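You operate a simulated robot arm through the tools that you are given. There is no shell and no other tool. Be economical: measure what you need, move in short steps, check, and stop when the job is done.

The job below is to be done with a simulated robot arm. You get a single attempt, and the scene is never put back.

## Task
Put the yellow case that says "grease" from the right end of the work bench on the top of the desk and the yellow case marked "chain" in the open top of the tool chest. Take the black bottle from the right end of the work bench and leave it on the top of the long table. Fetch the blue cup and stand it on the top of the long table. Fetch the blue can and set it on the shelf under the work bench. Put the filter box that says "CRL 9150" from the middle of the work bench on the blue book and the filter box marked "BRN 2193" on top of the brown carton there. Do these in any order. Set down upright: yellow case, black bottle, blue cup, blue can, filter box.

The check looks at the end state, three seconds after you hand in, the way a careful person would. Anything else that was tipped, shoved, dropped, spilled or broken makes it a failure.

## Robot
A 6-joint arm with a two-finger parallel gripper on a trunk, on a base that drives. Base frame: it is fixed to the floor where the robot stands at the start and does not move with it; the origin is under the middle of the robot, x ahead of it, y to its left, z up; the surface under the hand at the start is at about z = 86. Readings come in cm, rad, newtons and seconds.
With the tool pointing down near the work surface it reaches from about 48 to 88 cm from the robot's upright axis, wherever it stands. Its first joint turns from -2.007 to 2.007 rad. Places, roughly: black bottle [75, 100, 100]; blue book [75, 125, 75]; blue can [50, 100, 100]; blue cup (7x7x8 cm) [100, 30, 90]; brown carton [50, 125, 100]; filter box [75, 150, 100]; open top of the tool chest [-270, -230, 110]; shelf under the work bench [80, 150, 20]; top of the desk [-200, -130, 70]; top of the long table [-240, 90, 70]; yellow case [75, 25, 100]. Payload 4.2 kg.
The tool frame sits at the grasp point between the pads (the TCP): z along the fingers, y along the line on which they close. The tips reach 2.3 cm beyond it. Largest opening 9.4 cm; finger width 3.8, thickness 1; the body of the gripper, 5.4 by 9.6 cm, starts 3.9 cm behind the TCP.
Orientation is that of the tool frame in the base frame, as a unit quaternion [x, y, z, w]. With the fingers straight down and closing along the base's y, the tool's x points along the base's -x, its y along +y and its z along -z.

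## Interface
- The arm moves only by the tool nudge_tool. Its argument "deltas" is a list of rows, each an object (a shift or turn left out is 0, a gripper value left out holds the last) with "dp": the shift along the tool's x, y, z in cm, a list of three; "angular": the turn, a rotation vector about the tool's x, y, z in rad, a list of three; "claw": the finger opening in cm, from 0 to 9.4. In form: [{"dp": [x, y, z], "angular": [wx, wy, wz], "claw": claw}, ...]. A call has 1 to 20 rows; each row shifts and turns the commanded pose from where the row before left it, along the tool's axes as they then stand. Each row takes 0.2 s and may step no farther than 5 cm and 0.15 rad from the row before; otherwise, or with a gripper value out of range, the whole call is refused. A pose out of reach is approached as far as the arm can. The call stops where the force on the tool passes 40 N (or 10 N more than at its start, if that is more) or the arm is blocked; 0.2 s more then pass. The fingers move at their own pace (about 10.8 cm/s each) and stop on an object; they squeeze with about 35 N. The grip force told is the motor's: it shows also when the fingers shut on nothing. Time passes only in rows, and 0.2 s behind the last, so rows that do not move let the fingers close. The reply holds the time, the measured pose of the TCP, the force on the tool along the base axes, the opening and the grip force, in the units named above and with some noise, with the torque about the TCP (base axes, N m) and any sound that the robot's microphone picked up, and new pictures: "pictures" is both (left out), scene, wrist or none.
- Cameras (640 x 400 px; columns grow to the right, rows downward): "scene" is now at [23.83, 21.68, 129.08]; the picture's right is [0.24, -0.97, 0.00], its down [-0.57, -0.14, -0.81] and it looks along [0.79, 0.19, -0.59] (base axes); focal length 217 px, centre (320, 200). "wrist" rides on the gripper at [8.6, 1.6, -7.5] in the tool frame; the picture's right is [-0.18, 0.98, 0.00], its down [-0.58, -0.11, -0.81] and it looks along [-0.79, -0.15, 0.59] (tool axes); focal length 243 px, centre (320, 200). There is no depth. A picture from a camera that has moved, and an enlarged one, comes with that camera's place and axes in the base frame and with its lens.
- raise_lower(by): slides the trunk up (or, below 0, down) by that many cm; the arm and the scene camera ride with it, the base frame stays. It gives what a move gives, with no picture.
- roll_base(legs): drives the robot by 1 to 6 legs, each [ahead, turn to the left] in cm and rad, along the robot's own axes; the way and the turn of a leg run together, so that a leg with both is an arc; at most 150 cm and 3.142 rad a leg. The arm and the cameras ride along, it lands a little off, and it stops where it bumps. It gives what a move gives, and a new picture of the scene camera.
- aim_head(pan, tilt): turns the head with the scene camera to pan (to the left, within 1.396 rad either way) and tilt (down, from -0.506 to 1.204), counted from straight ahead of the robot. It gives what a move gives, and a new picture of the scene camera.
- enlarge(camera, box): a new picture of the part [left, top, right, bottom] of that camera's present view, enlarged. No time passes.
- sign_off(): hands the job in; it is judged then, once.

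Go step by step. Nothing tells you exact positions but the pictures and the camera data: compare them with the known pose of the tool, close in by small moves and look again before you grip or let go. The budget is 207 turns and 260 pictures, counting those below and the enlarged ones. Unless the task says otherwise, let go and move clear before handing in, and close with one line.

The tools are called after "Emit:" as a command line: name --argument value ..., lists and objects as JSON in quotes. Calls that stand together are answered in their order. nudge_tool: Moves the arm, as the interface text tells. Its arguments: {"type":"object","properties":{"deltas":{"type":"array","items":{"type":"object","properties":{"dp":{"type":"array","items":{"type":"number"}},"angular":{"type":"array","items":{"type":"number"}},"claw":{"type":"number"}}}},"pictures":{"type":"string","enum":["both","scene","wrist","none"]}},"required":["deltas"]} The other tools are called the same way: raise_lower (by) slides the trunk up or down; roll_base (legs) drives the base; aim_head (pan, tilt) turns the head that bears the scene camera; enlarge (camera, box) takes an enlarged picture of a part of a camera's view; sign_off () hands the job in.

At the start:

```text
clock: 0.0
ee_pos: [43.6, 20.58, 114.07]
ee_rot: [0.0, 1.0, 0.0, 0.0]
ft_force: [0.1, 0.1, -0.1]
moment: [0.02, -0.01, -0.01]
gripper_width: 9.37
finger_force: 0.0
trunk travel left (down, up): [-65.0, 34.0]
robot x, y, heading: [0.27, 0.11, 0.001]
head pan, tilt: [0.239, 0.625]
```

scene: 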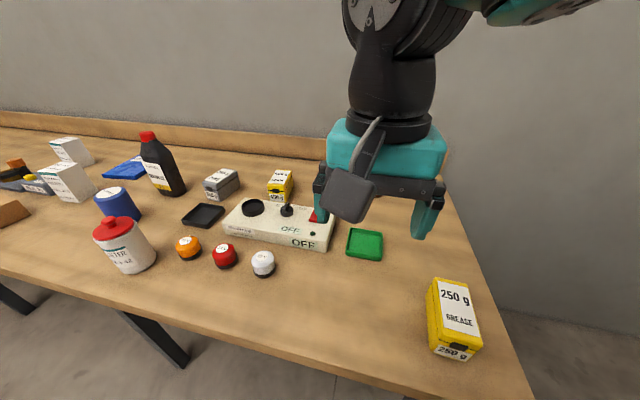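
wrist: 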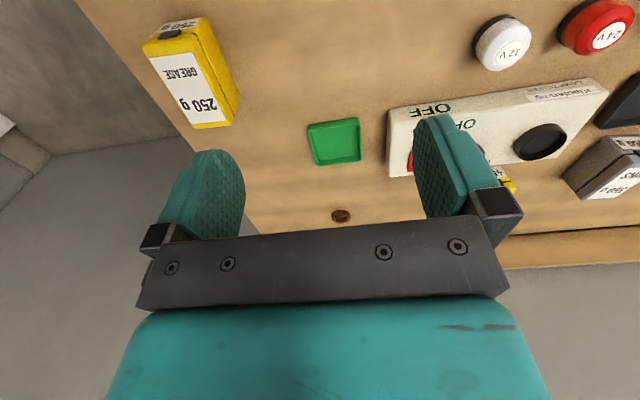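

I see the bench ahead with the cases, bottle, can and boxes. I will look along the bench by panning the head left and right before moving.

Emit:
aim_head --pan 0.9 --tilt 0.6

Emit:
enlarge --camera "scene" --box '[0, 0, 640, 400]'

Emit:
aim_head --pan -0.4 --tilt 0.6

```text
clock: 1.0
ee_pos: [43.53, 20.64, 114.0]
ee_rot: [0.001, 1.0, 0.0, 0.0]
ft_force: [0.0, 0.0, -0.1]
moment: [0.04, -0.01, -0.01]
gripper_width: 9.41
finger_force: 0.0
trunk travel left (down, up): [-65.0, 34.0]
robot x, y, heading: [0.1, 0.13, 0.0]
head pan, tilt: [0.901, 0.6]
camera scene: at [20.81, 26.52, 129.3], right [0.78, -0.62, 0.0], down [-0.35, -0.44, -0.83], along [0.51, 0.65, -0.56], focal length 217 px, centre (320, 200)
```

scene: 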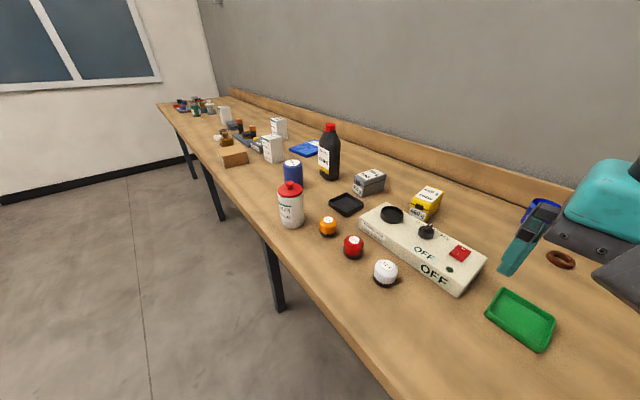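

```text
1.00 times, centred on (320, 200) of scene (not enlarged: the box is as wide or as high as the picture)
camera zoom: at [20.81, 26.52, 129.3], right [0.78, -0.62, 0.0], down [-0.35, -0.44, -0.83], along [0.51, 0.65, -0.56], focal length 217 px, centre (320, 200)
```

zoom: 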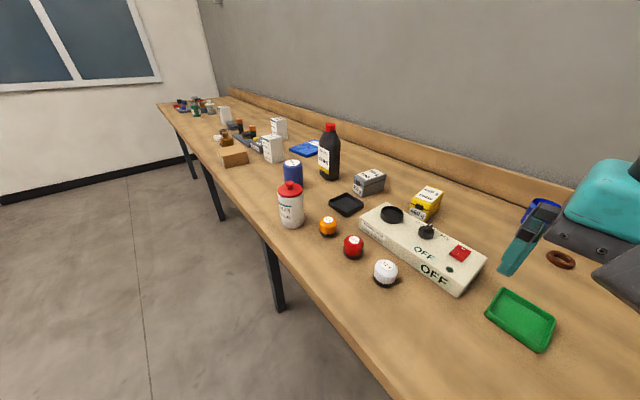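

```text
clock: 2.5
ee_pos: [43.68, 20.53, 113.96]
ee_rot: [0.001, 1.0, 0.0, 0.0]
ft_force: [-0.5, 0.4, 0.2]
moment: [0.01, 0.0, 0.04]
gripper_width: 9.41
finger_force: 0.2
trunk travel left (down, up): [-65.0, 34.0]
robot x, y, heading: [-0.02, -0.25, 0.001]
head pan, tilt: [-0.4, 0.6]
camera scene: at [23.46, 16.16, 129.3], right [-0.39, -0.92, 0.0], down [-0.52, 0.22, -0.83], along [0.76, -0.32, -0.56], focal length 217 px, centre (320, 200)
```

scene: 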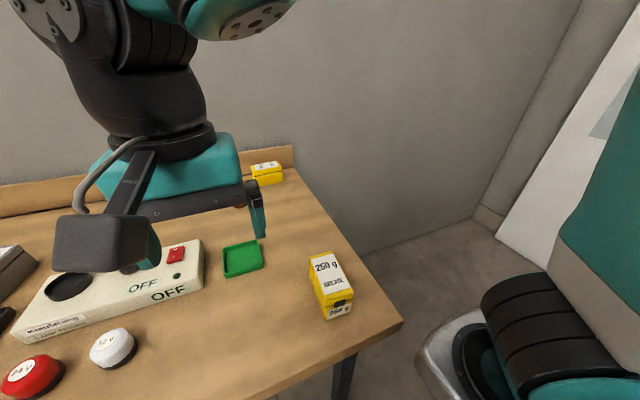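

Several yellow cases and white boxes need their labels read. I'll enlarge them.

Emit:
enlarge --camera "scene" --box '[220, 140, 380, 240]'

Emit:
enlarge --camera "scene" --box '[280, 240, 440, 340]'

Emit:
aim_head --pan 0.7 --tilt 0.4

Emit:
enlarge --camera "scene" --box '[60, 180, 220, 280]'

Emit:
enlarge --camera "scene" --box '[210, 180, 370, 280]'

Emit:
enlarge --camera "scene" --box '[320, 180, 480, 280]'

```text
4.00 times, centred on (300, 190) of scene
camera zoom: at [23.46, 16.16, 129.3], right [-0.39, -0.92, 0.0], down [-0.52, 0.22, -0.83], along [0.76, -0.32, -0.56], focal length 869 px, centre (400, 240)
```

zoom: 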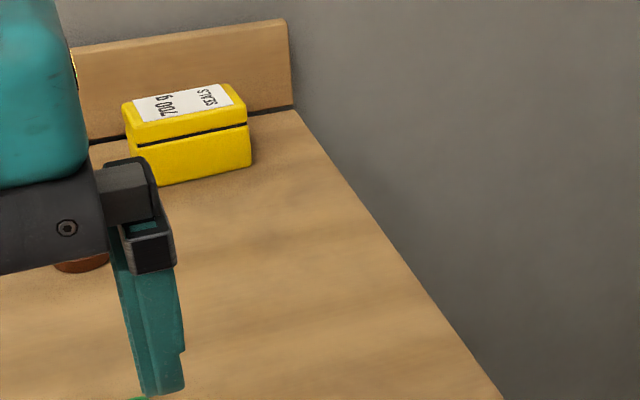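

```text
4.00 times, centred on (360, 290) of scene
camera zoom: at [23.46, 16.16, 129.3], right [-0.39, -0.92, 0.0], down [-0.52, 0.22, -0.83], along [0.76, -0.32, -0.56], focal length 869 px, centre (160, -160)
```

zoom: 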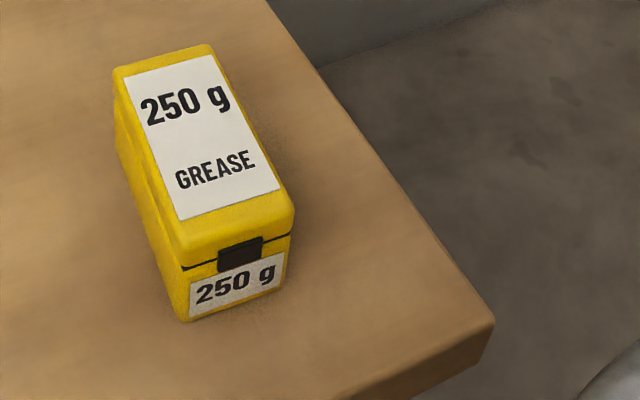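

```text
clock: 3.8
ee_pos: [43.6, 20.52, 114.07]
ee_rot: [0.0, 1.0, -0.001, 0.0]
ft_force: [0.8, -0.9, 0.8]
moment: [-0.03, 0.02, -0.06]
gripper_width: 9.4
finger_force: 0.2
trunk travel left (down, up): [-65.0, 34.0]
robot x, y, heading: [-0.3, 0.26, 0.001]
head pan, tilt: [0.7, 0.4]
camera scene: at [22.41, 25.56, 131.12], right [0.64, -0.77, 0.0], down [-0.3, -0.25, -0.92], along [0.7, 0.59, -0.39], focal length 217 px, centre (320, 200)
```

scene: 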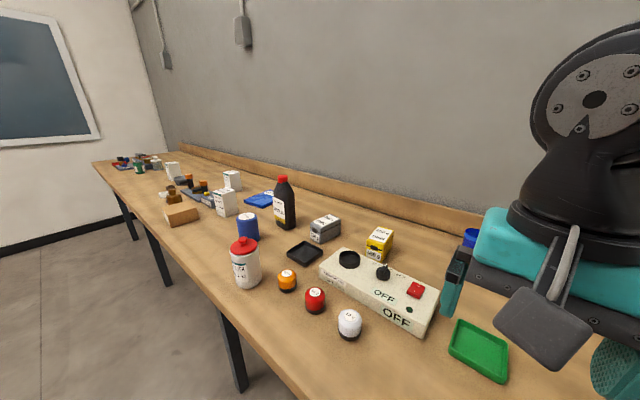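

```text
4.00 times, centred on (140, 230) of scene
camera zoom: at [22.41, 25.56, 131.12], right [0.64, -0.77, 0.0], down [-0.3, -0.25, -0.92], along [0.7, 0.59, -0.39], focal length 869 px, centre (1040, 80)
```

zoom: 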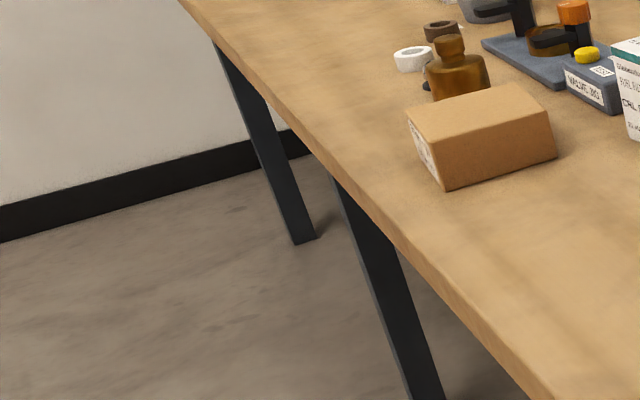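

```text
4.00 times, centred on (290, 230) of scene
camera zoom: at [22.41, 25.56, 131.12], right [0.64, -0.77, 0.0], down [-0.3, -0.25, -0.92], along [0.7, 0.59, -0.39], focal length 869 px, centre (440, 80)
```

zoom: 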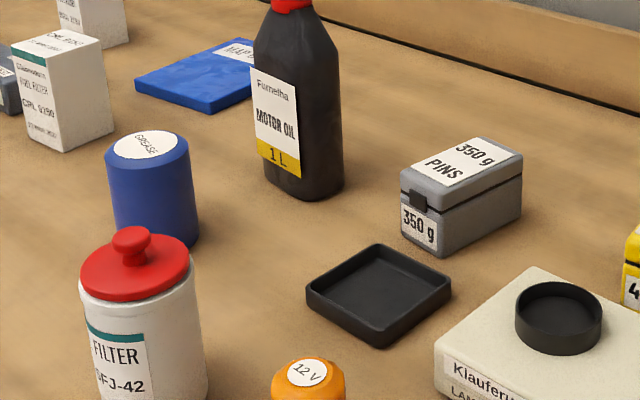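

```text
4.00 times, centred on (400, 230) of scene
camera zoom: at [22.41, 25.56, 131.12], right [0.64, -0.77, 0.0], down [-0.3, -0.25, -0.92], along [0.7, 0.59, -0.39], focal length 869 px, centre (0, 80)
```

zoom: 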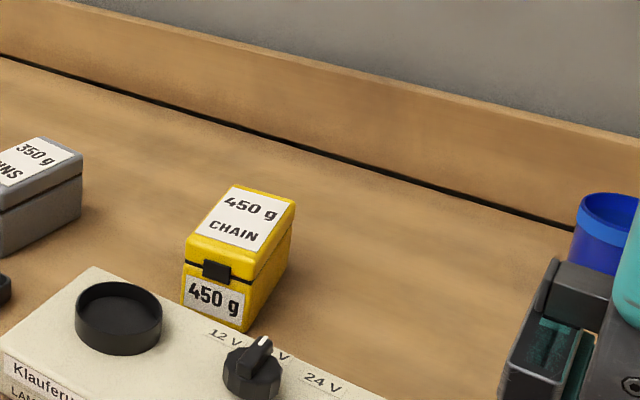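

The grease case sits at about (48.4, 3.5) with its top at z≈92, chain is behind the control panel, and a third yellow case marked SEALS stays where it is. I'll move over the grease case.

Emit:
nudge_tool --deltas '[{"dp": [-1.2, -4.2, 0], "claw": 9.4}, {"dp": [-1.2, -4.2, 2]}, {"dp": [-1.2, -4.2, 4]}, {"dp": [-1.2, -4.4, 4], "angular": [0, 0, 0.05]}, {"dp": [0, 0, 3]}, {"dp": [0, 0, 0]}]'

```text
refused: row 3 steps farther than a row can; nothing moved
```

Emit:
nudge_tool --deltas '[{"dp": [-1.2, -4.2, 0], "claw": 9.4}, {"dp": [-1.2, -4.2, 2]}, {"dp": [-1.2, -4.2, 2]}, {"dp": [-1.2, -4.4, 2], "angular": [0, 0, 0.05]}, {"dp": [0, 0, 4]}, {"dp": [0, 0, 3]}]'

```text
clock: 5.2
ee_pos: [48.62, 3.47, 101.1]
ee_rot: [0.025, 1.0, 0.0, 0.0]
ft_force: [-0.2, -1.1, 0.8]
moment: [-0.03, 0.01, -0.01]
gripper_width: 9.39
finger_force: 0.0
trunk travel left (down, up): [-65.0, 34.0]
robot x, y, heading: [0.18, -0.19, 0.003]
head pan, tilt: [0.7, 0.4]
camera scene: at [22.38, 25.55, 131.13], right [0.64, -0.77, 0.0], down [-0.3, -0.25, -0.92], along [0.7, 0.59, -0.39], focal length 217 px, centre (320, 200)
camera wrist: at [39.98, 5.61, 108.46], right [0.23, 0.97, 0.0], down [0.58, -0.14, 0.81], along [0.78, -0.19, -0.59], focal length 243 px, centre (320, 200)
```

scene: 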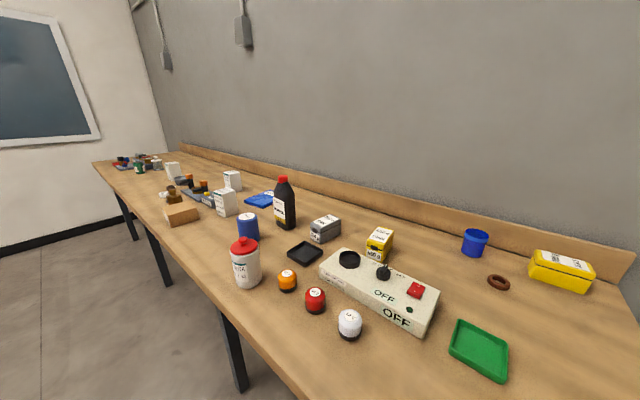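
wrist: 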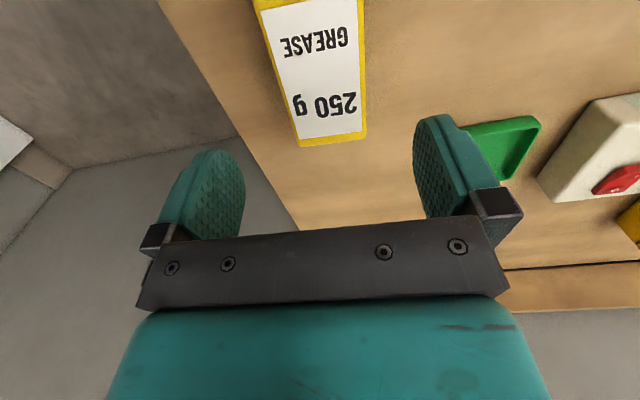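

The case is centred between the fingers. I'll lower 11.7 cm and close.

Emit:
nudge_tool --deltas '[{"dp": [0, 0, 4]}, {"dp": [0, 0, 4]}, {"dp": [0, 0, 3.7]}, {"claw": 3}, {"claw": 3}, {"claw": 3}, {"claw": 3}]' --pictures "wrist"

```text
clock: 6.8
ee_pos: [48.39, 3.44, 89.36]
ee_rot: [0.026, 1.0, 0.0, 0.0]
ft_force: [-0.3, -0.6, -0.1]
moment: [0.01, -0.08, -0.03]
gripper_width: 5.78
finger_force: 35.0
trunk travel left (down, up): [-65.0, 34.0]
robot x, y, heading: [0.24, -0.19, 0.002]
head pan, tilt: [0.7, 0.4]
camera wrist: at [39.85, 5.61, 96.6], right [0.23, 0.97, 0.0], down [0.58, -0.14, 0.81], along [0.78, -0.19, -0.59], focal length 243 px, centre (320, 200)
```

wrist: 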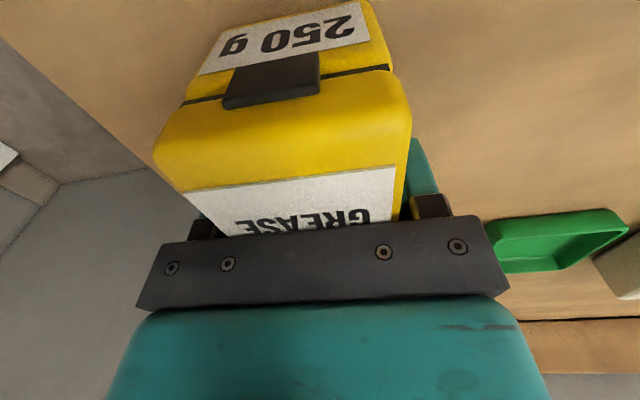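

Gripped at 5.8 cm. I'll lift, back away from the bench and turn to look around toward the desk.

Emit:
nudge_tool --deltas '[{"dp": [0, 0, -3]}, {"dp": [0, 0, -5]}, {"dp": [0, 0, -5]}, {"dp": [0, 0, -5]}]' --pictures "none"

Emit:
aim_head --pan 0 --tilt 0.4

Emit:
roll_base --legs '[[-60, 0], [0, -1.57]]'

```text
clock: 7.8
ee_pos: [48.22, 3.35, 107.03]
ee_rot: [0.024, 1.0, 0.001, -0.001]
ft_force: [0.3, 0.3, -2.9]
moment: [-0.04, 0.04, 0.01]
gripper_width: 5.79
finger_force: 34.9
trunk travel left (down, up): [-65.0, 34.0]
robot x, y, heading: [0.2, -0.03, 0.003]
head pan, tilt: [0.7, 0.4]
```

```text
clock: 8.9
ee_pos: [48.29, 3.31, 107.05]
ee_rot: [0.025, 1.0, 0.0, 0.0]
ft_force: [0.8, 0.2, -2.2]
moment: [-0.03, 0.0, 0.03]
gripper_width: 5.77
finger_force: 35.4
trunk travel left (down, up): [-65.0, 34.0]
robot x, y, heading: [-0.11, 0.24, -0.003]
head pan, tilt: [0.0, 0.4]
camera scene: at [24.58, 19.6, 131.12], right [0.0, -1.0, 0.0], down [-0.39, 0.0, -0.92], along [0.92, 0.0, -0.39], focal length 217 px, centre (320, 200)
```

scene: 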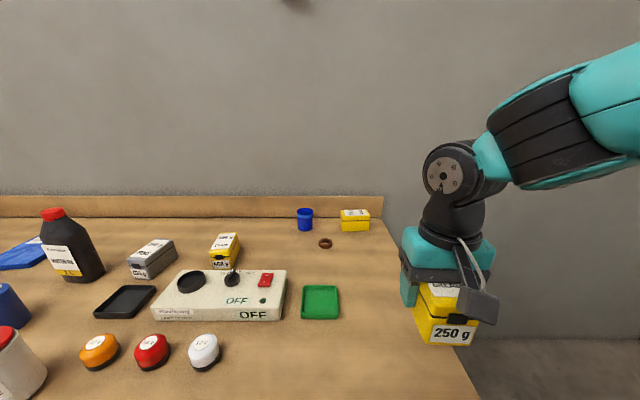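

```text
clock: 16.1
ee_pos: [-54.8, -48.29, 107.1]
ee_rot: [0.709, 0.705, 0.0, 0.0]
ft_force: [-0.7, -0.3, -3.1]
moment: [-0.02, 0.03, 0.0]
gripper_width: 5.81
finger_force: 35.6
trunk travel left (down, up): [-65.0, 34.0]
robot x, y, heading: [-60.19, -0.3, -1.526]
head pan, tilt: [0.0, 0.4]
camera scene: at [-39.5, -23.71, 131.12], right [-1.0, -0.05, 0.0], down [-0.02, 0.39, -0.92], along [0.04, -0.92, -0.39], focal length 217 px, centre (320, 200)
```

scene: 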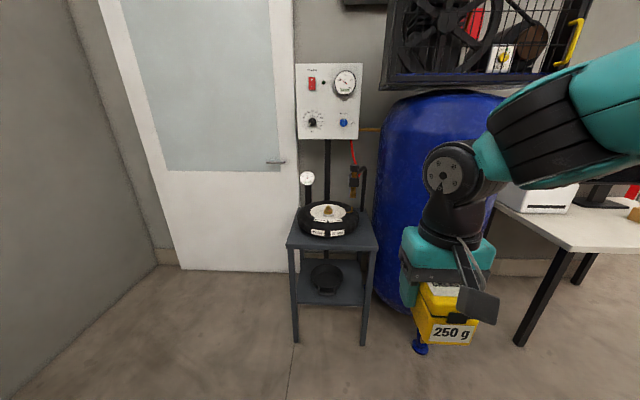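

The desk is to the right of the air tank. I'll pan right to see it fully.

Emit:
aim_head --pan -0.8 --tilt 0.4

Emit:
aim_head --pan -1.39 --tilt 0.4

```text
clock: 17.2
ee_pos: [-54.78, -48.32, 107.18]
ee_rot: [0.709, 0.705, 0.0, 0.0]
ft_force: [0.2, 0.8, -2.2]
moment: [-0.01, -0.04, 0.0]
gripper_width: 5.77
finger_force: 34.6
trunk travel left (down, up): [-65.0, 34.0]
robot x, y, heading: [-60.07, -0.19, -1.523]
head pan, tilt: [-0.799, 0.4]
camera scene: at [-46.26, -21.21, 131.12], right [-0.73, 0.68, 0.0], down [0.27, 0.28, -0.92], along [-0.63, -0.67, -0.39], focal length 217 px, centre (320, 200)
```

scene: 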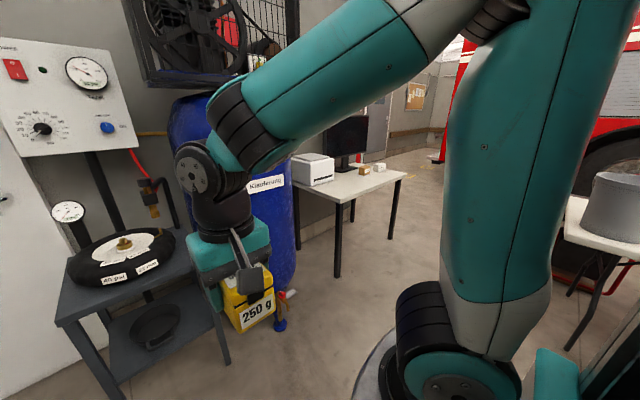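

```text
clock: 18.2
ee_pos: [-54.67, -48.31, 107.07]
ee_rot: [0.709, 0.706, 0.0, 0.0]
ft_force: [-0.1, 0.4, -2.0]
moment: [-0.03, -0.03, 0.03]
gripper_width: 5.78
finger_force: 34.8
trunk travel left (down, up): [-65.0, 34.0]
robot x, y, heading: [-60.17, -0.46, -1.524]
head pan, tilt: [-1.389, 0.4]
camera scene: at [-48.95, -16.55, 131.12], right [-0.23, 0.97, 0.0], down [0.38, 0.09, -0.92], along [-0.9, -0.21, -0.39], focal length 217 px, centre (320, 200)
```

scene: 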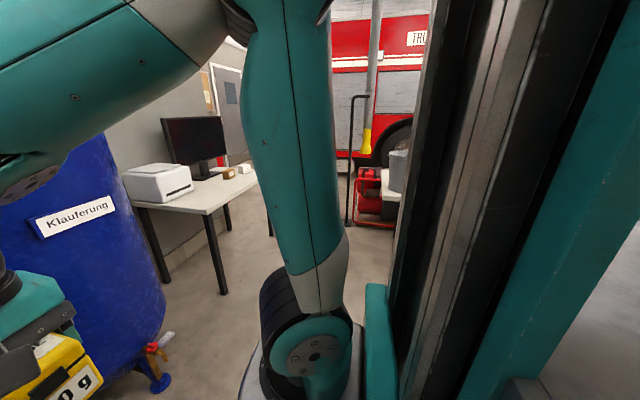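

The desk front edge is at y≈-114, x from -153 to -240. I'll turn to face along -x and check the path.

Emit:
aim_head --pan 0 --tilt 0.45

Emit:
roll_base --legs '[[0, -1.618]]'

```text
clock: 19.7
ee_pos: [-54.7, -48.05, 107.12]
ee_rot: [0.709, 0.705, -0.001, 0.0]
ft_force: [-0.2, 0.3, -2.1]
moment: [0.0, 0.0, -0.01]
gripper_width: 5.77
finger_force: 35.3
trunk travel left (down, up): [-65.0, 34.0]
robot x, y, heading: [-60.02, -0.28, -1.527]
head pan, tilt: [0.0, 0.45]
camera scene: at [-39.51, -23.64, 130.66], right [-1.0, -0.04, 0.0], down [-0.02, 0.43, -0.9], along [0.04, -0.9, -0.44], focal length 217 px, centre (320, 200)
```

scene: 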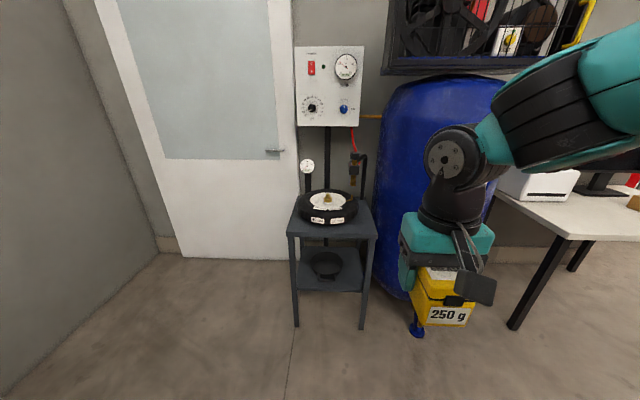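

```text
clock: 23.9
ee_pos: [-108.22, -5.06, 106.82]
ee_rot: [1.0, -0.009, 0.001, 0.0]
ft_force: [0.0, 1.0, -2.7]
moment: [-0.02, 0.02, -0.02]
gripper_width: 5.82
finger_force: 35.2
trunk travel left (down, up): [-65.0, 34.0]
robot x, y, heading: [-59.84, -0.66, -3.113]
head pan, tilt: [0.0, 0.45]
camera scene: at [-83.83, -20.43, 130.66], right [-0.03, 1.0, 0.0], down [0.44, 0.01, -0.9], along [-0.9, -0.03, -0.44], focal length 217 px, centre (320, 200)
```

scene: 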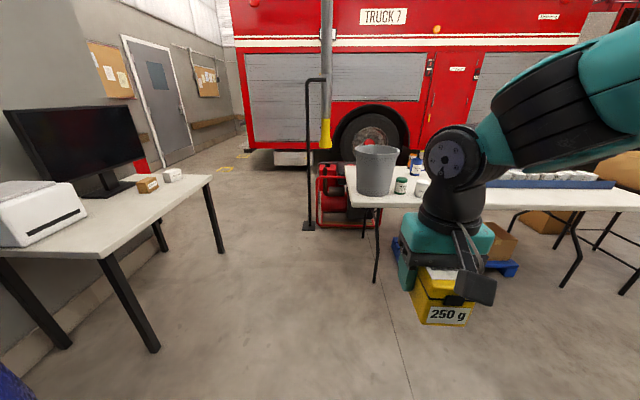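

The long table runs x≈-202..-256, y≥3; the desk's clear strip is in front of the printer. I'll drive to about (-190, -62) and face the desk.

Emit:
roll_base --legs '[[0, 0.41], [143, 0], [0, 1.13]]'

Emit:
aim_head --pan -0.2 --tilt 0.75

```text
clock: 35.3
ee_pos: [-187.77, -112.4, 106.95]
ee_rot: [0.716, 0.698, 0.0, 0.0]
ft_force: [0.8, 0.2, -2.9]
moment: [0.01, 0.01, -0.03]
gripper_width: 5.76
finger_force: 35.3
trunk travel left (down, up): [-65.0, 34.0]
robot x, y, heading: [-192.29, -64.31, -1.546]
head pan, tilt: [0.0, 0.45]
camera scene: at [-172.03, -88.14, 130.65], right [-1.0, -0.03, 0.0], down [-0.01, 0.44, -0.9], along [0.02, -0.9, -0.44], focal length 217 px, centre (320, 200)
```

scene: 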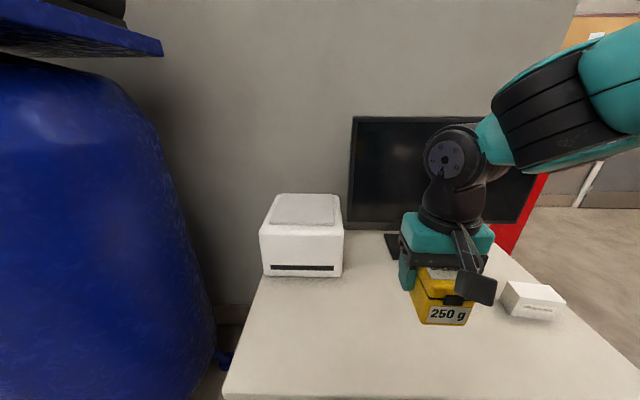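

```text
clock: 36.1
ee_pos: [-187.76, -112.37, 106.99]
ee_rot: [0.716, 0.698, -0.001, 0.001]
ft_force: [0.7, -0.1, -3.0]
moment: [0.0, 0.0, 0.0]
gripper_width: 5.8
finger_force: 34.7
trunk travel left (down, up): [-65.0, 34.0]
robot x, y, heading: [-191.82, -64.63, -1.546]
head pan, tilt: [-0.201, 0.75]
camera scene: at [-173.7, -87.11, 128.02], right [-0.98, 0.17, 0.0], down [0.12, 0.67, -0.73], along [-0.13, -0.72, -0.68], focal length 217 px, centre (320, 200)
```

scene: 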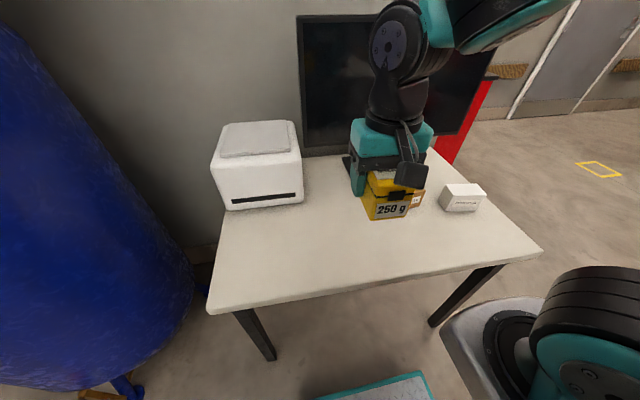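

The desk strip in front is clear. I'll lower the trunk 20 cm, reach forward, and look.

Emit:
raise_lower --by -20

Emit:
nudge_tool --deltas '[{"dp": [-4.5, 0, 0]}, {"dp": [-4.5, 0, 0]}, {"dp": [-4.5, 0, 2]}, {"dp": [0, 0, 2]}]'

```text
clock: 38.3
ee_pos: [-187.68, -112.52, 87.18]
ee_rot: [0.716, 0.698, 0.001, 0.001]
ft_force: [0.3, -0.6, -2.5]
moment: [-0.03, -0.01, 0.02]
gripper_width: 5.79
finger_force: 34.3
trunk travel left (down, up): [-45.0, 54.0]
robot x, y, heading: [-192.25, -64.26, -1.547]
head pan, tilt: [-0.201, 0.75]
```

```text
clock: 39.3
ee_pos: [-188.28, -126.23, 83.0]
ee_rot: [0.716, 0.698, 0.0, 0.0]
ft_force: [0.3, 0.3, -2.2]
moment: [-0.01, -0.03, 0.01]
gripper_width: 5.77
finger_force: 34.9
trunk travel left (down, up): [-45.0, 54.0]
robot x, y, heading: [-192.29, -64.44, -1.548]
head pan, tilt: [-0.201, 0.75]
camera scene: at [-173.71, -87.1, 108.02], right [-0.98, 0.17, 0.0], down [0.12, 0.67, -0.73], along [-0.13, -0.72, -0.68], focal length 217 px, centre (320, 200)
camera wrist: at [-186.43, -117.55, 90.24], right [0.98, -0.21, 0.0], down [-0.12, -0.58, 0.81], along [-0.17, -0.79, -0.59], focal length 243 px, centre (320, 200)
```

scene: 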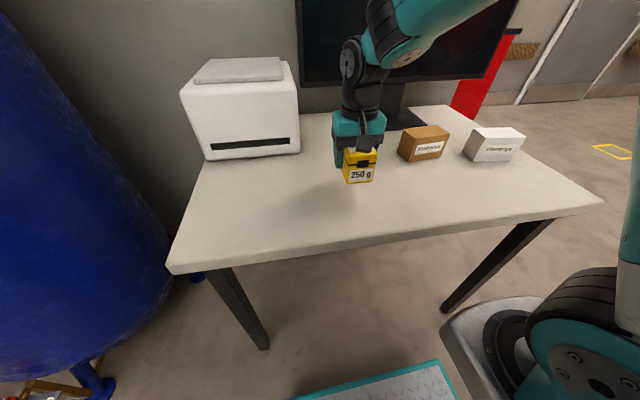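
wrist: 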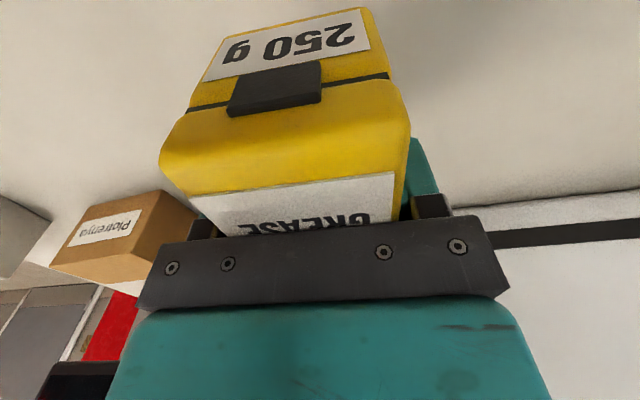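

Desk top works out to z≈69–70. I'll lower in steps until contact.

Emit:
nudge_tool --deltas '[{"dp": [0, 0, 4]}, {"dp": [0, 0, 4]}, {"dp": [0, 0, 0.7]}, {"dp": [0, 0, 0.3]}]' --pictures "scene"

```text
clock: 39.9
ee_pos: [-187.97, -126.0, 77.15]
ee_rot: [0.716, 0.699, -0.002, 0.003]
ft_force: [-1.2, 2.8, 24.6]
moment: [1.21, 0.44, -0.12]
gripper_width: 5.77
finger_force: 34.8
trunk travel left (down, up): [-45.0, 54.0]
robot x, y, heading: [-192.03, -64.59, -1.541]
head pan, tilt: [-0.201, 0.75]
stopped in row 2: the force on the tool passed its limit at 97 N (the readings are from after the stop); the commanded pose is now the measured one
camera scene: at [-173.71, -87.05, 108.08], right [-0.98, 0.17, 0.0], down [0.12, 0.67, -0.73], along [-0.13, -0.72, -0.68], focal length 217 px, centre (320, 200)
```

scene: 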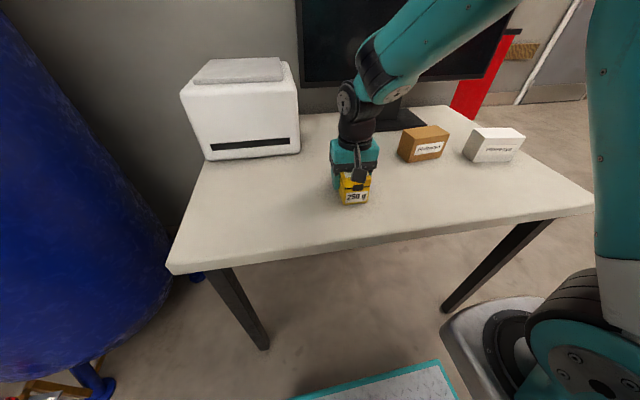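

It touched at TCP 77.2, so the desk top is about z=73.8. I'll ease off and open.

Emit:
nudge_tool --deltas '[{"dp": [0, 0, -0.2]}, {"claw": 9.4}, {"claw": 9.4}, {"claw": 9.4}]' --pictures "wrist"

Emit:
nudge_tool --deltas '[{"dp": [0, 0, -3]}, {"dp": [0, 0, -5]}, {"dp": [0, 0, -5]}, {"dp": [4, 0, -2]}, {"dp": [4, 0, 0]}, {"dp": [4, 0, 0]}]' --pictures "both"

```text
clock: 40.9
ee_pos: [-188.03, -126.2, 77.24]
ee_rot: [0.715, 0.699, -0.002, 0.002]
ft_force: [2.1, 1.1, 9.7]
moment: [0.25, 0.14, -0.05]
gripper_width: 9.39
finger_force: 0.0
trunk travel left (down, up): [-45.0, 54.0]
robot x, y, heading: [-192.07, -64.31, -1.543]
head pan, tilt: [-0.201, 0.75]
camera wrist: at [-186.17, -117.36, 84.38], right [0.98, -0.21, 0.0], down [-0.12, -0.57, 0.81], along [-0.17, -0.79, -0.59], focal length 243 px, centre (320, 200)
```

wrist: 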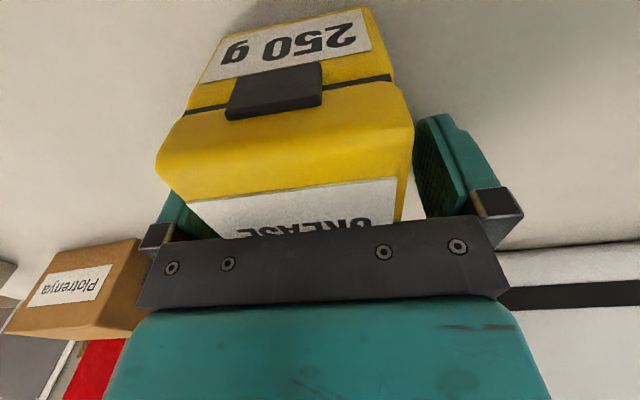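

```text
clock: 42.3
ee_pos: [-187.6, -114.01, 91.95]
ee_rot: [0.715, 0.699, -0.001, 0.003]
ft_force: [-0.6, 0.2, 0.1]
moment: [-0.06, 0.02, 0.01]
gripper_width: 9.43
finger_force: 0.1
trunk travel left (down, up): [-45.0, 54.0]
robot x, y, heading: [-192.65, -64.54, -1.545]
head pan, tilt: [-0.201, 0.75]
camera scene: at [-173.7, -87.14, 108.01], right [-0.98, 0.17, 0.0], down [0.12, 0.67, -0.73], along [-0.13, -0.72, -0.68], focal length 217 px, centre (320, 200)
camera wrist: at [-185.83, -105.21, 99.31], right [0.98, -0.21, 0.0], down [-0.12, -0.57, 0.81], along [-0.17, -0.79, -0.59], focal length 243 px, centre (320, 200)
```

scene: 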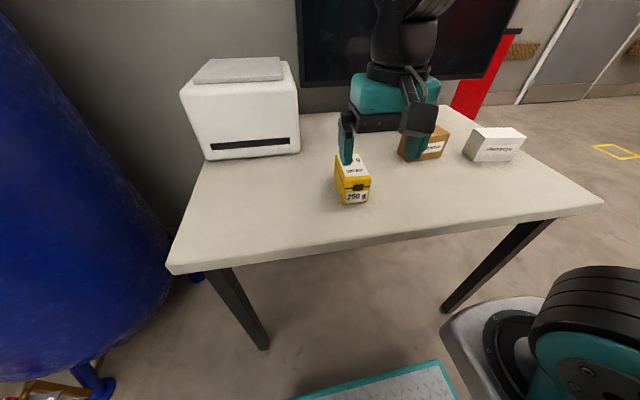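
wrist: 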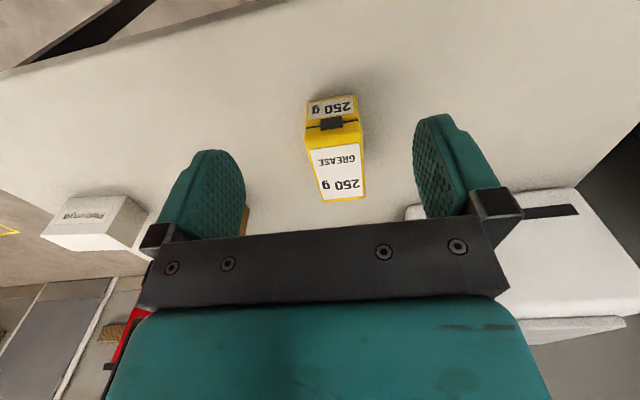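

Grease is standing on the desk. While here I'll raise the trunk and look toward the tool chest at (-270, -230).

Emit:
raise_lower --by 20

Emit:
aim_head --pan -0.6 --tilt 0.3

```text
clock: 44.4
ee_pos: [-187.7, -113.99, 112.01]
ee_rot: [0.716, 0.698, -0.001, 0.002]
ft_force: [-0.6, -0.4, 0.0]
moment: [0.0, 0.0, 0.02]
gripper_width: 9.4
finger_force: 0.1
trunk travel left (down, up): [-65.0, 34.0]
robot x, y, heading: [-192.16, -64.36, -1.543]
head pan, tilt: [-0.201, 0.75]
```

```text
clock: 45.3
ee_pos: [-187.7, -114.01, 112.02]
ee_rot: [0.716, 0.699, -0.001, 0.002]
ft_force: [0.2, 0.9, 0.4]
moment: [0.04, -0.02, 0.03]
gripper_width: 9.41
finger_force: 0.0
trunk travel left (down, up): [-65.0, 34.0]
robot x, y, heading: [-192.06, -64.24, -1.544]
head pan, tilt: [-0.6, 0.3]
camera scene: at [-177.34, -86.79, 132.04], right [-0.84, 0.54, 0.0], down [0.16, 0.25, -0.95], along [-0.52, -0.8, -0.3], focal length 217 px, centre (320, 200)
```

scene: 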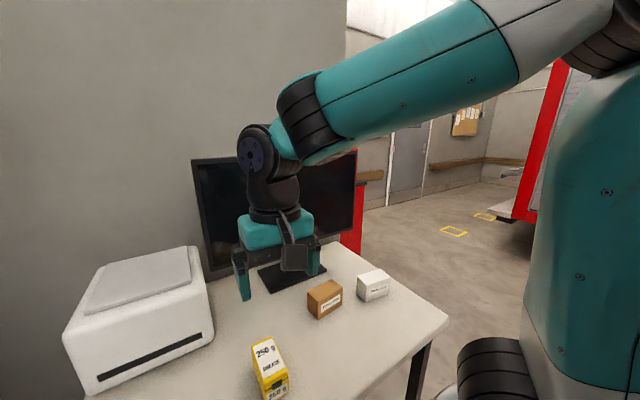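

The chest is the red unit beyond the monitor and the wall corner. Next I return to the bench, standing opposite y≈45 for the chain case.

Emit:
roll_base --legs '[[0, 2.182], [140, 0], [43, 0], [0, -0.638], [38, 0]]'

Emit:
aim_head --pan 0 --tilt 0.6

```text
clock: 63.5
ee_pos: [46.38, 43.15, 112.06]
ee_rot: [0.035, 0.999, 0.0, 0.003]
ft_force: [-0.1, 0.4, 0.2]
moment: [0.0, 0.03, -0.02]
gripper_width: 9.39
finger_force: 0.1
trunk travel left (down, up): [-65.0, 34.0]
robot x, y, heading: [-3.41, 41.04, -0.021]
head pan, tilt: [-0.6, 0.3]
camera scene: at [19.86, 54.54, 132.05], right [-0.58, -0.81, 0.0], down [-0.24, 0.17, -0.96], along [0.78, -0.56, -0.3], focal length 217 px, centre (320, 200)
```

scene: 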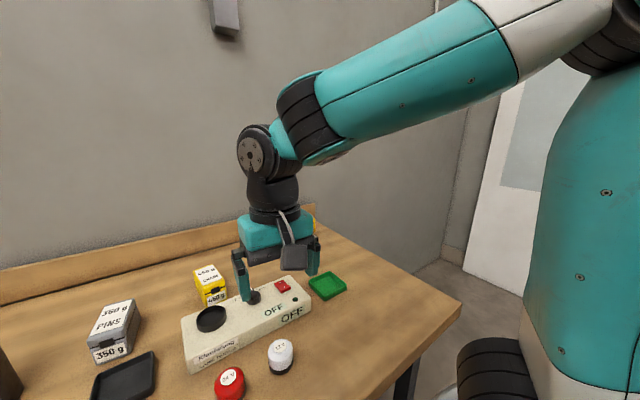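

```text
clock: 64.5
ee_pos: [46.35, 43.05, 112.12]
ee_rot: [0.035, 0.999, 0.001, 0.003]
ft_force: [0.7, 0.3, 0.0]
moment: [-0.02, 0.0, 0.0]
gripper_width: 9.4
finger_force: 0.1
trunk travel left (down, up): [-65.0, 34.0]
robot x, y, heading: [-3.28, 40.27, -0.023]
head pan, tilt: [0.0, 0.6]
camera scene: at [21.09, 59.79, 129.31], right [-0.02, -1.0, 0.0], down [-0.56, 0.01, -0.83], along [0.83, -0.02, -0.56], focal length 217 px, centre (320, 200)
```

scene: 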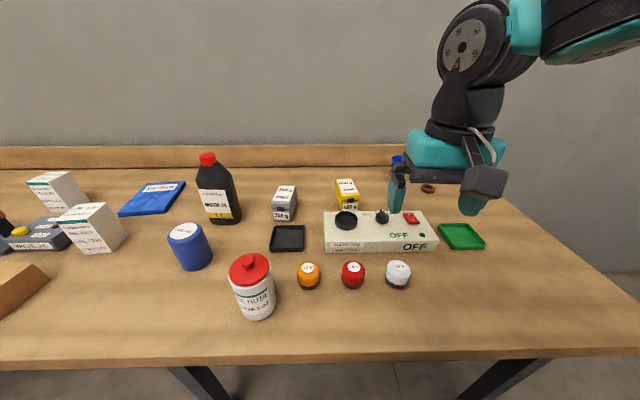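

Good front view. I'll enlarge to locate the chain case and read the white boxes.

Emit:
enlarge --camera "scene" --box '[290, 150, 450, 250]'

Emit:
enlarge --camera "scene" --box '[0, 150, 192, 270]'

```text
4.00 times, centred on (370, 200) of scene
camera zoom: at [21.09, 59.79, 129.31], right [-0.02, -1.0, 0.0], down [-0.56, 0.01, -0.83], along [0.83, -0.02, -0.56], focal length 869 px, centre (120, 200)
```

zoom: 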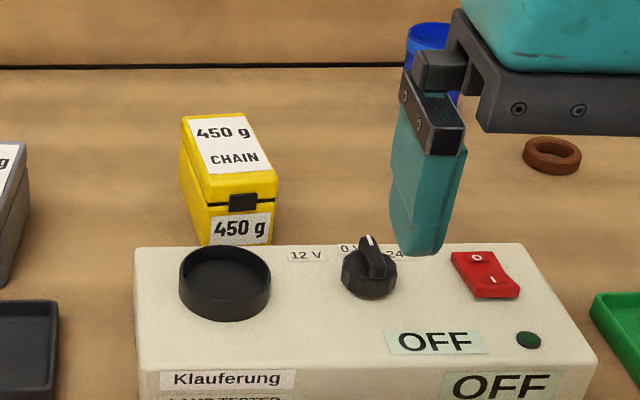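

```text
3.33 times, centred on (96, 210) of scene
camera zoom: at [21.09, 59.79, 129.31], right [-0.02, -1.0, 0.0], down [-0.56, 0.01, -0.83], along [0.83, -0.02, -0.56], focal length 724 px, centre (1067, 167)
```

zoom: 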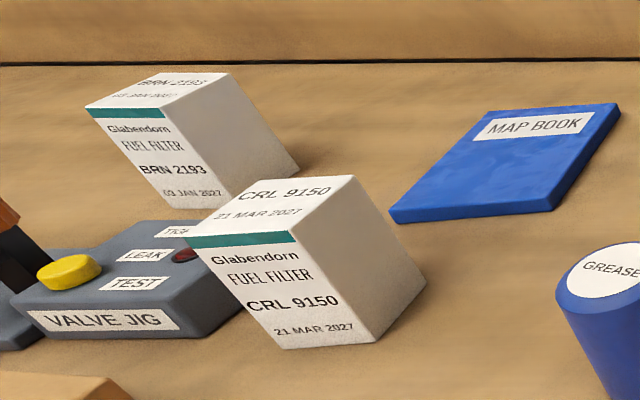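

Labels are clear: the nearer white box is CRL 9150, the farther is BRN 2193. Chain's centre is about (84, 49.3), at the edge of reach, so I check how close the base can get by looking down.

Emit:
aim_head --pan 0 --tilt 1.2

```text
clock: 65.5
ee_pos: [46.41, 43.11, 112.12]
ee_rot: [0.035, 0.999, 0.001, 0.002]
ft_force: [-0.2, 0.1, 0.0]
moment: [-0.01, -0.01, -0.01]
gripper_width: 9.4
finger_force: 0.1
trunk travel left (down, up): [-65.0, 34.0]
robot x, y, heading: [-3.97, 41.06, -0.021]
head pan, tilt: [0.0, 1.201]
camera scene: at [17.85, 59.86, 124.85], right [-0.02, -1.0, 0.0], down [-0.93, 0.02, -0.36], along [0.36, -0.01, -0.93], focal length 217 px, centre (320, 200)
```

scene: 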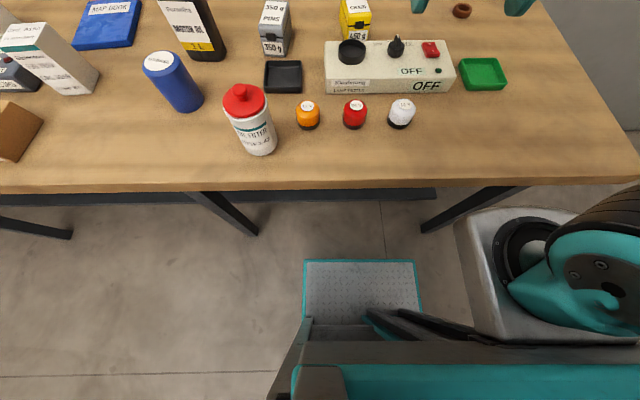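

The base and arm mount have about 7 cm before the bench edge. I'll advance 5 cm.

Emit:
roll_base --legs '[[5, 0]]'

Emit:
aim_head --pan 0 --tilt 0.6

Emit:
nudge_tool --deltas '[{"angular": [0, 0, -0.085]}, {"angular": [0, 0, -0.085]}, {"dp": [-4.7, 0.4, 0]}, {"dp": [-4.7, 0.4, 0]}, {"dp": [-4.7, 0.4, 0]}, {"dp": [-4.7, 0.4, 0]}, {"dp": [-4.7, 0.4, 0]}, {"dp": [-4.7, 0.4, 0]}, {"dp": [-3, 0.2, 3]}]'

```text
clock: 66.4
ee_pos: [51.61, 42.98, 112.0]
ee_rot: [0.035, 0.999, 0.0, 0.002]
ft_force: [-0.4, 0.6, 0.0]
moment: [0.0, 0.02, 0.0]
gripper_width: 9.42
finger_force: 0.1
trunk travel left (down, up): [-65.0, 34.0]
robot x, y, heading: [1.99, 40.39, -0.021]
head pan, tilt: [0.0, 1.201]
camera scene: at [23.09, 59.76, 124.84], right [-0.02, -1.0, 0.0], down [-0.93, 0.02, -0.36], along [0.36, -0.01, -0.93], focal length 217 px, centre (320, 200)
```

scene: 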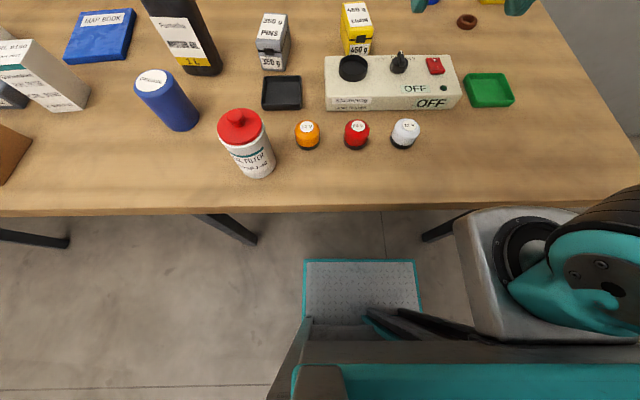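

```text
clock: 67.4
ee_pos: [51.57, 42.99, 112.06]
ee_rot: [0.035, 0.999, 0.0, 0.003]
ft_force: [0.1, -0.3, 0.6]
moment: [0.01, 0.0, 0.03]
gripper_width: 9.4
finger_force: 0.1
trunk travel left (down, up): [-65.0, 34.0]
robot x, y, heading: [1.83, 40.57, -0.016]
head pan, tilt: [0.0, 0.6]
camera scene: at [26.33, 59.7, 129.29], right [-0.02, -1.0, 0.0], down [-0.57, 0.01, -0.82], along [0.82, -0.02, -0.57], focal length 217 px, centre (320, 200)
```

scene: 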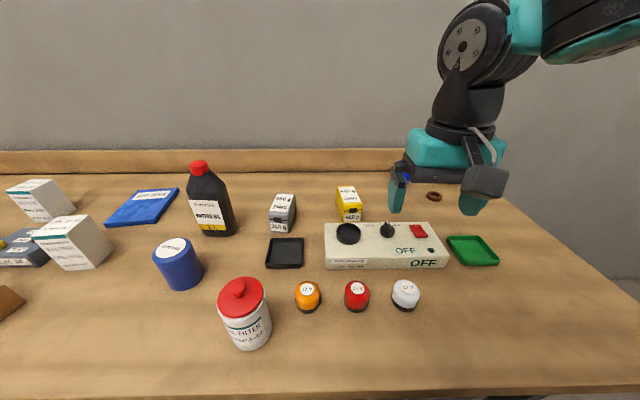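

```text
clock: 69.4
ee_pos: [82.51, 48.86, 109.13]
ee_rot: [-0.05, 0.999, 0.0, 0.004]
ft_force: [-0.7, -0.4, 1.3]
moment: [0.05, 0.0, 0.0]
gripper_width: 9.39
finger_force: 0.0
trunk travel left (down, up): [-65.0, 34.0]
robot x, y, heading: [1.64, 40.49, -0.014]
head pan, tilt: [0.0, 0.6]
camera scene: at [26.27, 59.69, 129.32], right [-0.02, -1.0, 0.0], down [-0.56, 0.01, -0.83], along [0.83, -0.02, -0.56], focal length 217 px, centre (320, 200)
camera wrist: at [73.74, 49.61, 116.41], right [0.08, 1.0, 0.0], down [0.58, -0.05, 0.81], along [0.81, -0.07, -0.59], focal length 243 px, centre (320, 200)
```

scene: 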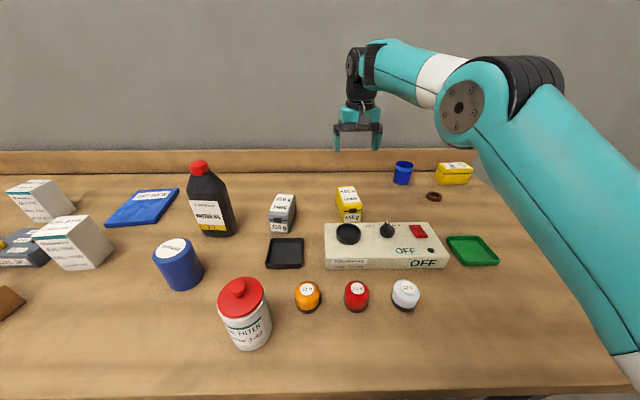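
wrist: 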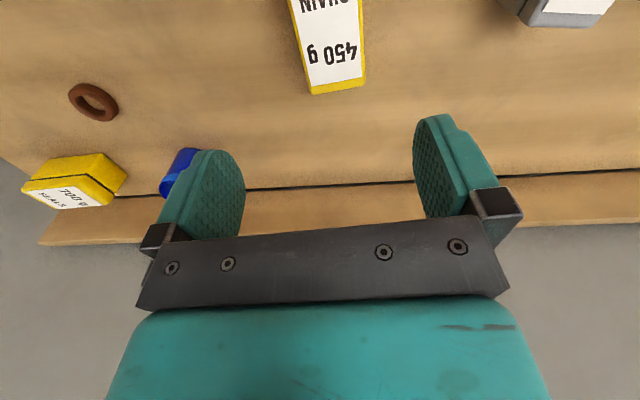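

The case is nearly centred, 0.8 cm to the left of the tool. I'll correct, descend part way and check.

Emit:
nudge_tool --deltas '[{"dp": [0, 0.7, 4]}, {"dp": [0, 0, 4]}, {"dp": [0, 0, 4]}]' --pictures "wrist"

```text
clock: 70.2
ee_pos: [82.57, 49.38, 97.44]
ee_rot: [-0.051, 0.999, 0.0, 0.004]
ft_force: [0.7, -0.4, 0.6]
moment: [0.01, -0.01, 0.04]
gripper_width: 9.4
finger_force: 0.2
trunk travel left (down, up): [-65.0, 34.0]
robot x, y, heading: [1.71, 40.68, -0.019]
head pan, tilt: [0.0, 0.6]
camera wrist: at [73.71, 50.17, 104.68], right [0.08, 1.0, 0.0], down [0.58, -0.05, 0.81], along [0.81, -0.07, -0.59], focal length 243 px, centre (320, 200)
```

wrist: 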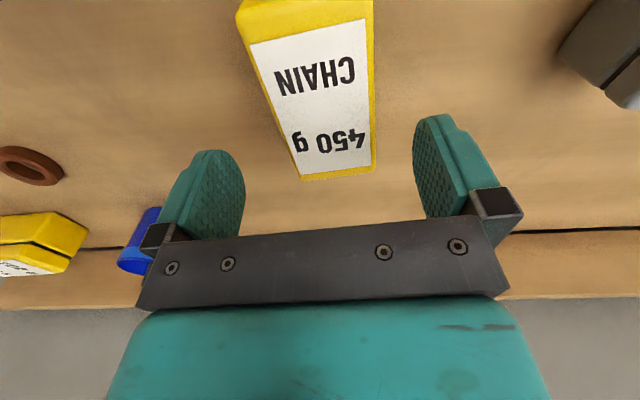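

Emit:
nudge_tool --deltas '[{"dp": [0, 0.3, 4]}, {"dp": [0, 0, 4]}, {"claw": 3}, {"claw": 3}, {"claw": 3}, {"claw": 3}]' --pictures "wrist"

```text
clock: 71.6
ee_pos: [82.51, 49.91, 89.22]
ee_rot: [-0.05, 0.999, 0.0, 0.002]
ft_force: [-0.8, -0.2, 1.1]
moment: [0.03, -0.26, 0.03]
gripper_width: 5.76
finger_force: 34.6
trunk travel left (down, up): [-65.0, 34.0]
robot x, y, heading: [1.91, 40.59, -0.017]
head pan, tilt: [0.0, 0.6]
camera wrist: at [73.69, 50.71, 96.46], right [0.08, 1.0, 0.0], down [0.58, -0.05, 0.81], along [0.81, -0.07, -0.59], focal length 243 px, centre (320, 200)
```

wrist: 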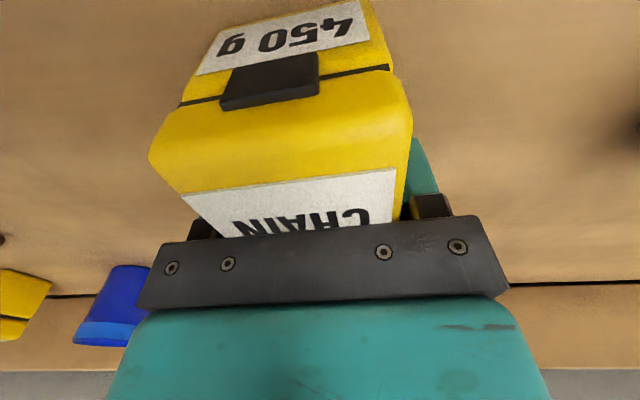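

Chain is held. I'll lift it clear of the bottle and panel, retract, and back out.

Emit:
nudge_tool --deltas '[{"dp": [0, 0, -4]}, {"dp": [0, 0, -5]}, {"dp": [0, 0, -5]}, {"dp": [0, 0, -5]}, {"dp": [0, 0, -3]}, {"dp": [5, 0, 0]}, {"dp": [5, 0, 0]}, {"dp": [5, 0, 0]}, {"dp": [5, 0, 0]}, {"dp": [5, 0, 0]}, {"dp": [5, 0, 0]}]' --pictures "none"

Emit:
aim_head --pan 0 --tilt 0.45

Emit:
roll_base --legs '[[-60, 0], [0, -1.571], [70, 0], [0, -1.35]]'

```text
clock: 74.0
ee_pos: [52.49, 46.75, 111.14]
ee_rot: [-0.051, 0.999, 0.0, 0.003]
ft_force: [0.9, 0.0, -5.2]
moment: [-0.06, 0.01, -0.01]
gripper_width: 5.79
finger_force: 34.6
trunk travel left (down, up): [-65.0, 34.0]
robot x, y, heading: [2.26, 40.65, -0.021]
head pan, tilt: [0.0, 0.6]
```

```text
clock: 74.7
ee_pos: [52.41, 46.76, 111.29]
ee_rot: [-0.05, 0.999, 0.001, 0.002]
ft_force: [0.1, 0.5, -4.5]
moment: [-0.03, -0.02, 0.0]
gripper_width: 5.78
finger_force: 34.8
trunk travel left (down, up): [-65.0, 34.0]
robot x, y, heading: [1.5, 40.71, -0.013]
head pan, tilt: [0.0, 0.45]
camera scene: at [26.69, 59.69, 130.65], right [-0.02, -1.0, 0.0], down [-0.44, 0.01, -0.9], along [0.9, -0.02, -0.44], focal length 217 px, centre (320, 200)
```

scene: 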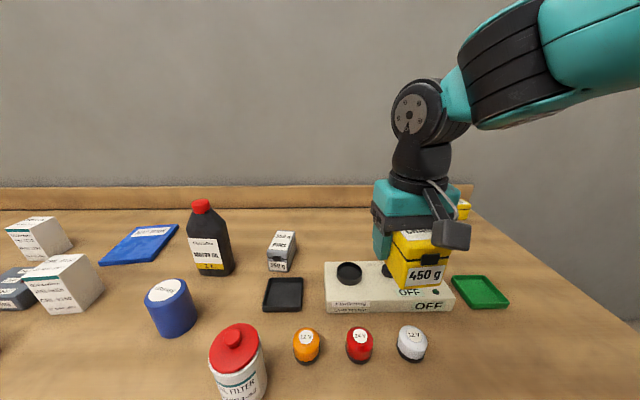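

```text
clock: 88.5
ee_pos: [-104.59, -46.41, 111.25]
ee_rot: [0.983, 0.181, -0.002, 0.0]
ft_force: [0.0, 0.4, -4.9]
moment: [-0.01, 0.01, 0.03]
gripper_width: 5.79
finger_force: 35.2
trunk travel left (down, up): [-65.0, 34.0]
robot x, y, heading: [-57.38, -27.37, -2.901]
head pan, tilt: [0.0, 0.45]
camera scene: at [-76.23, -52.09, 130.65], right [-0.24, 0.97, 0.0], down [0.42, 0.1, -0.9], along [-0.87, -0.22, -0.44], focal length 217 px, centre (320, 200)
```

scene: 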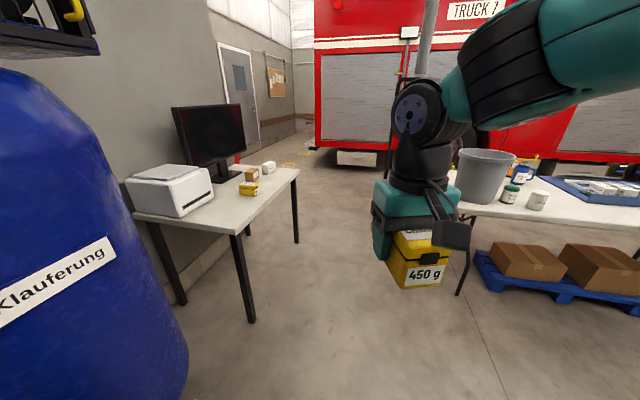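

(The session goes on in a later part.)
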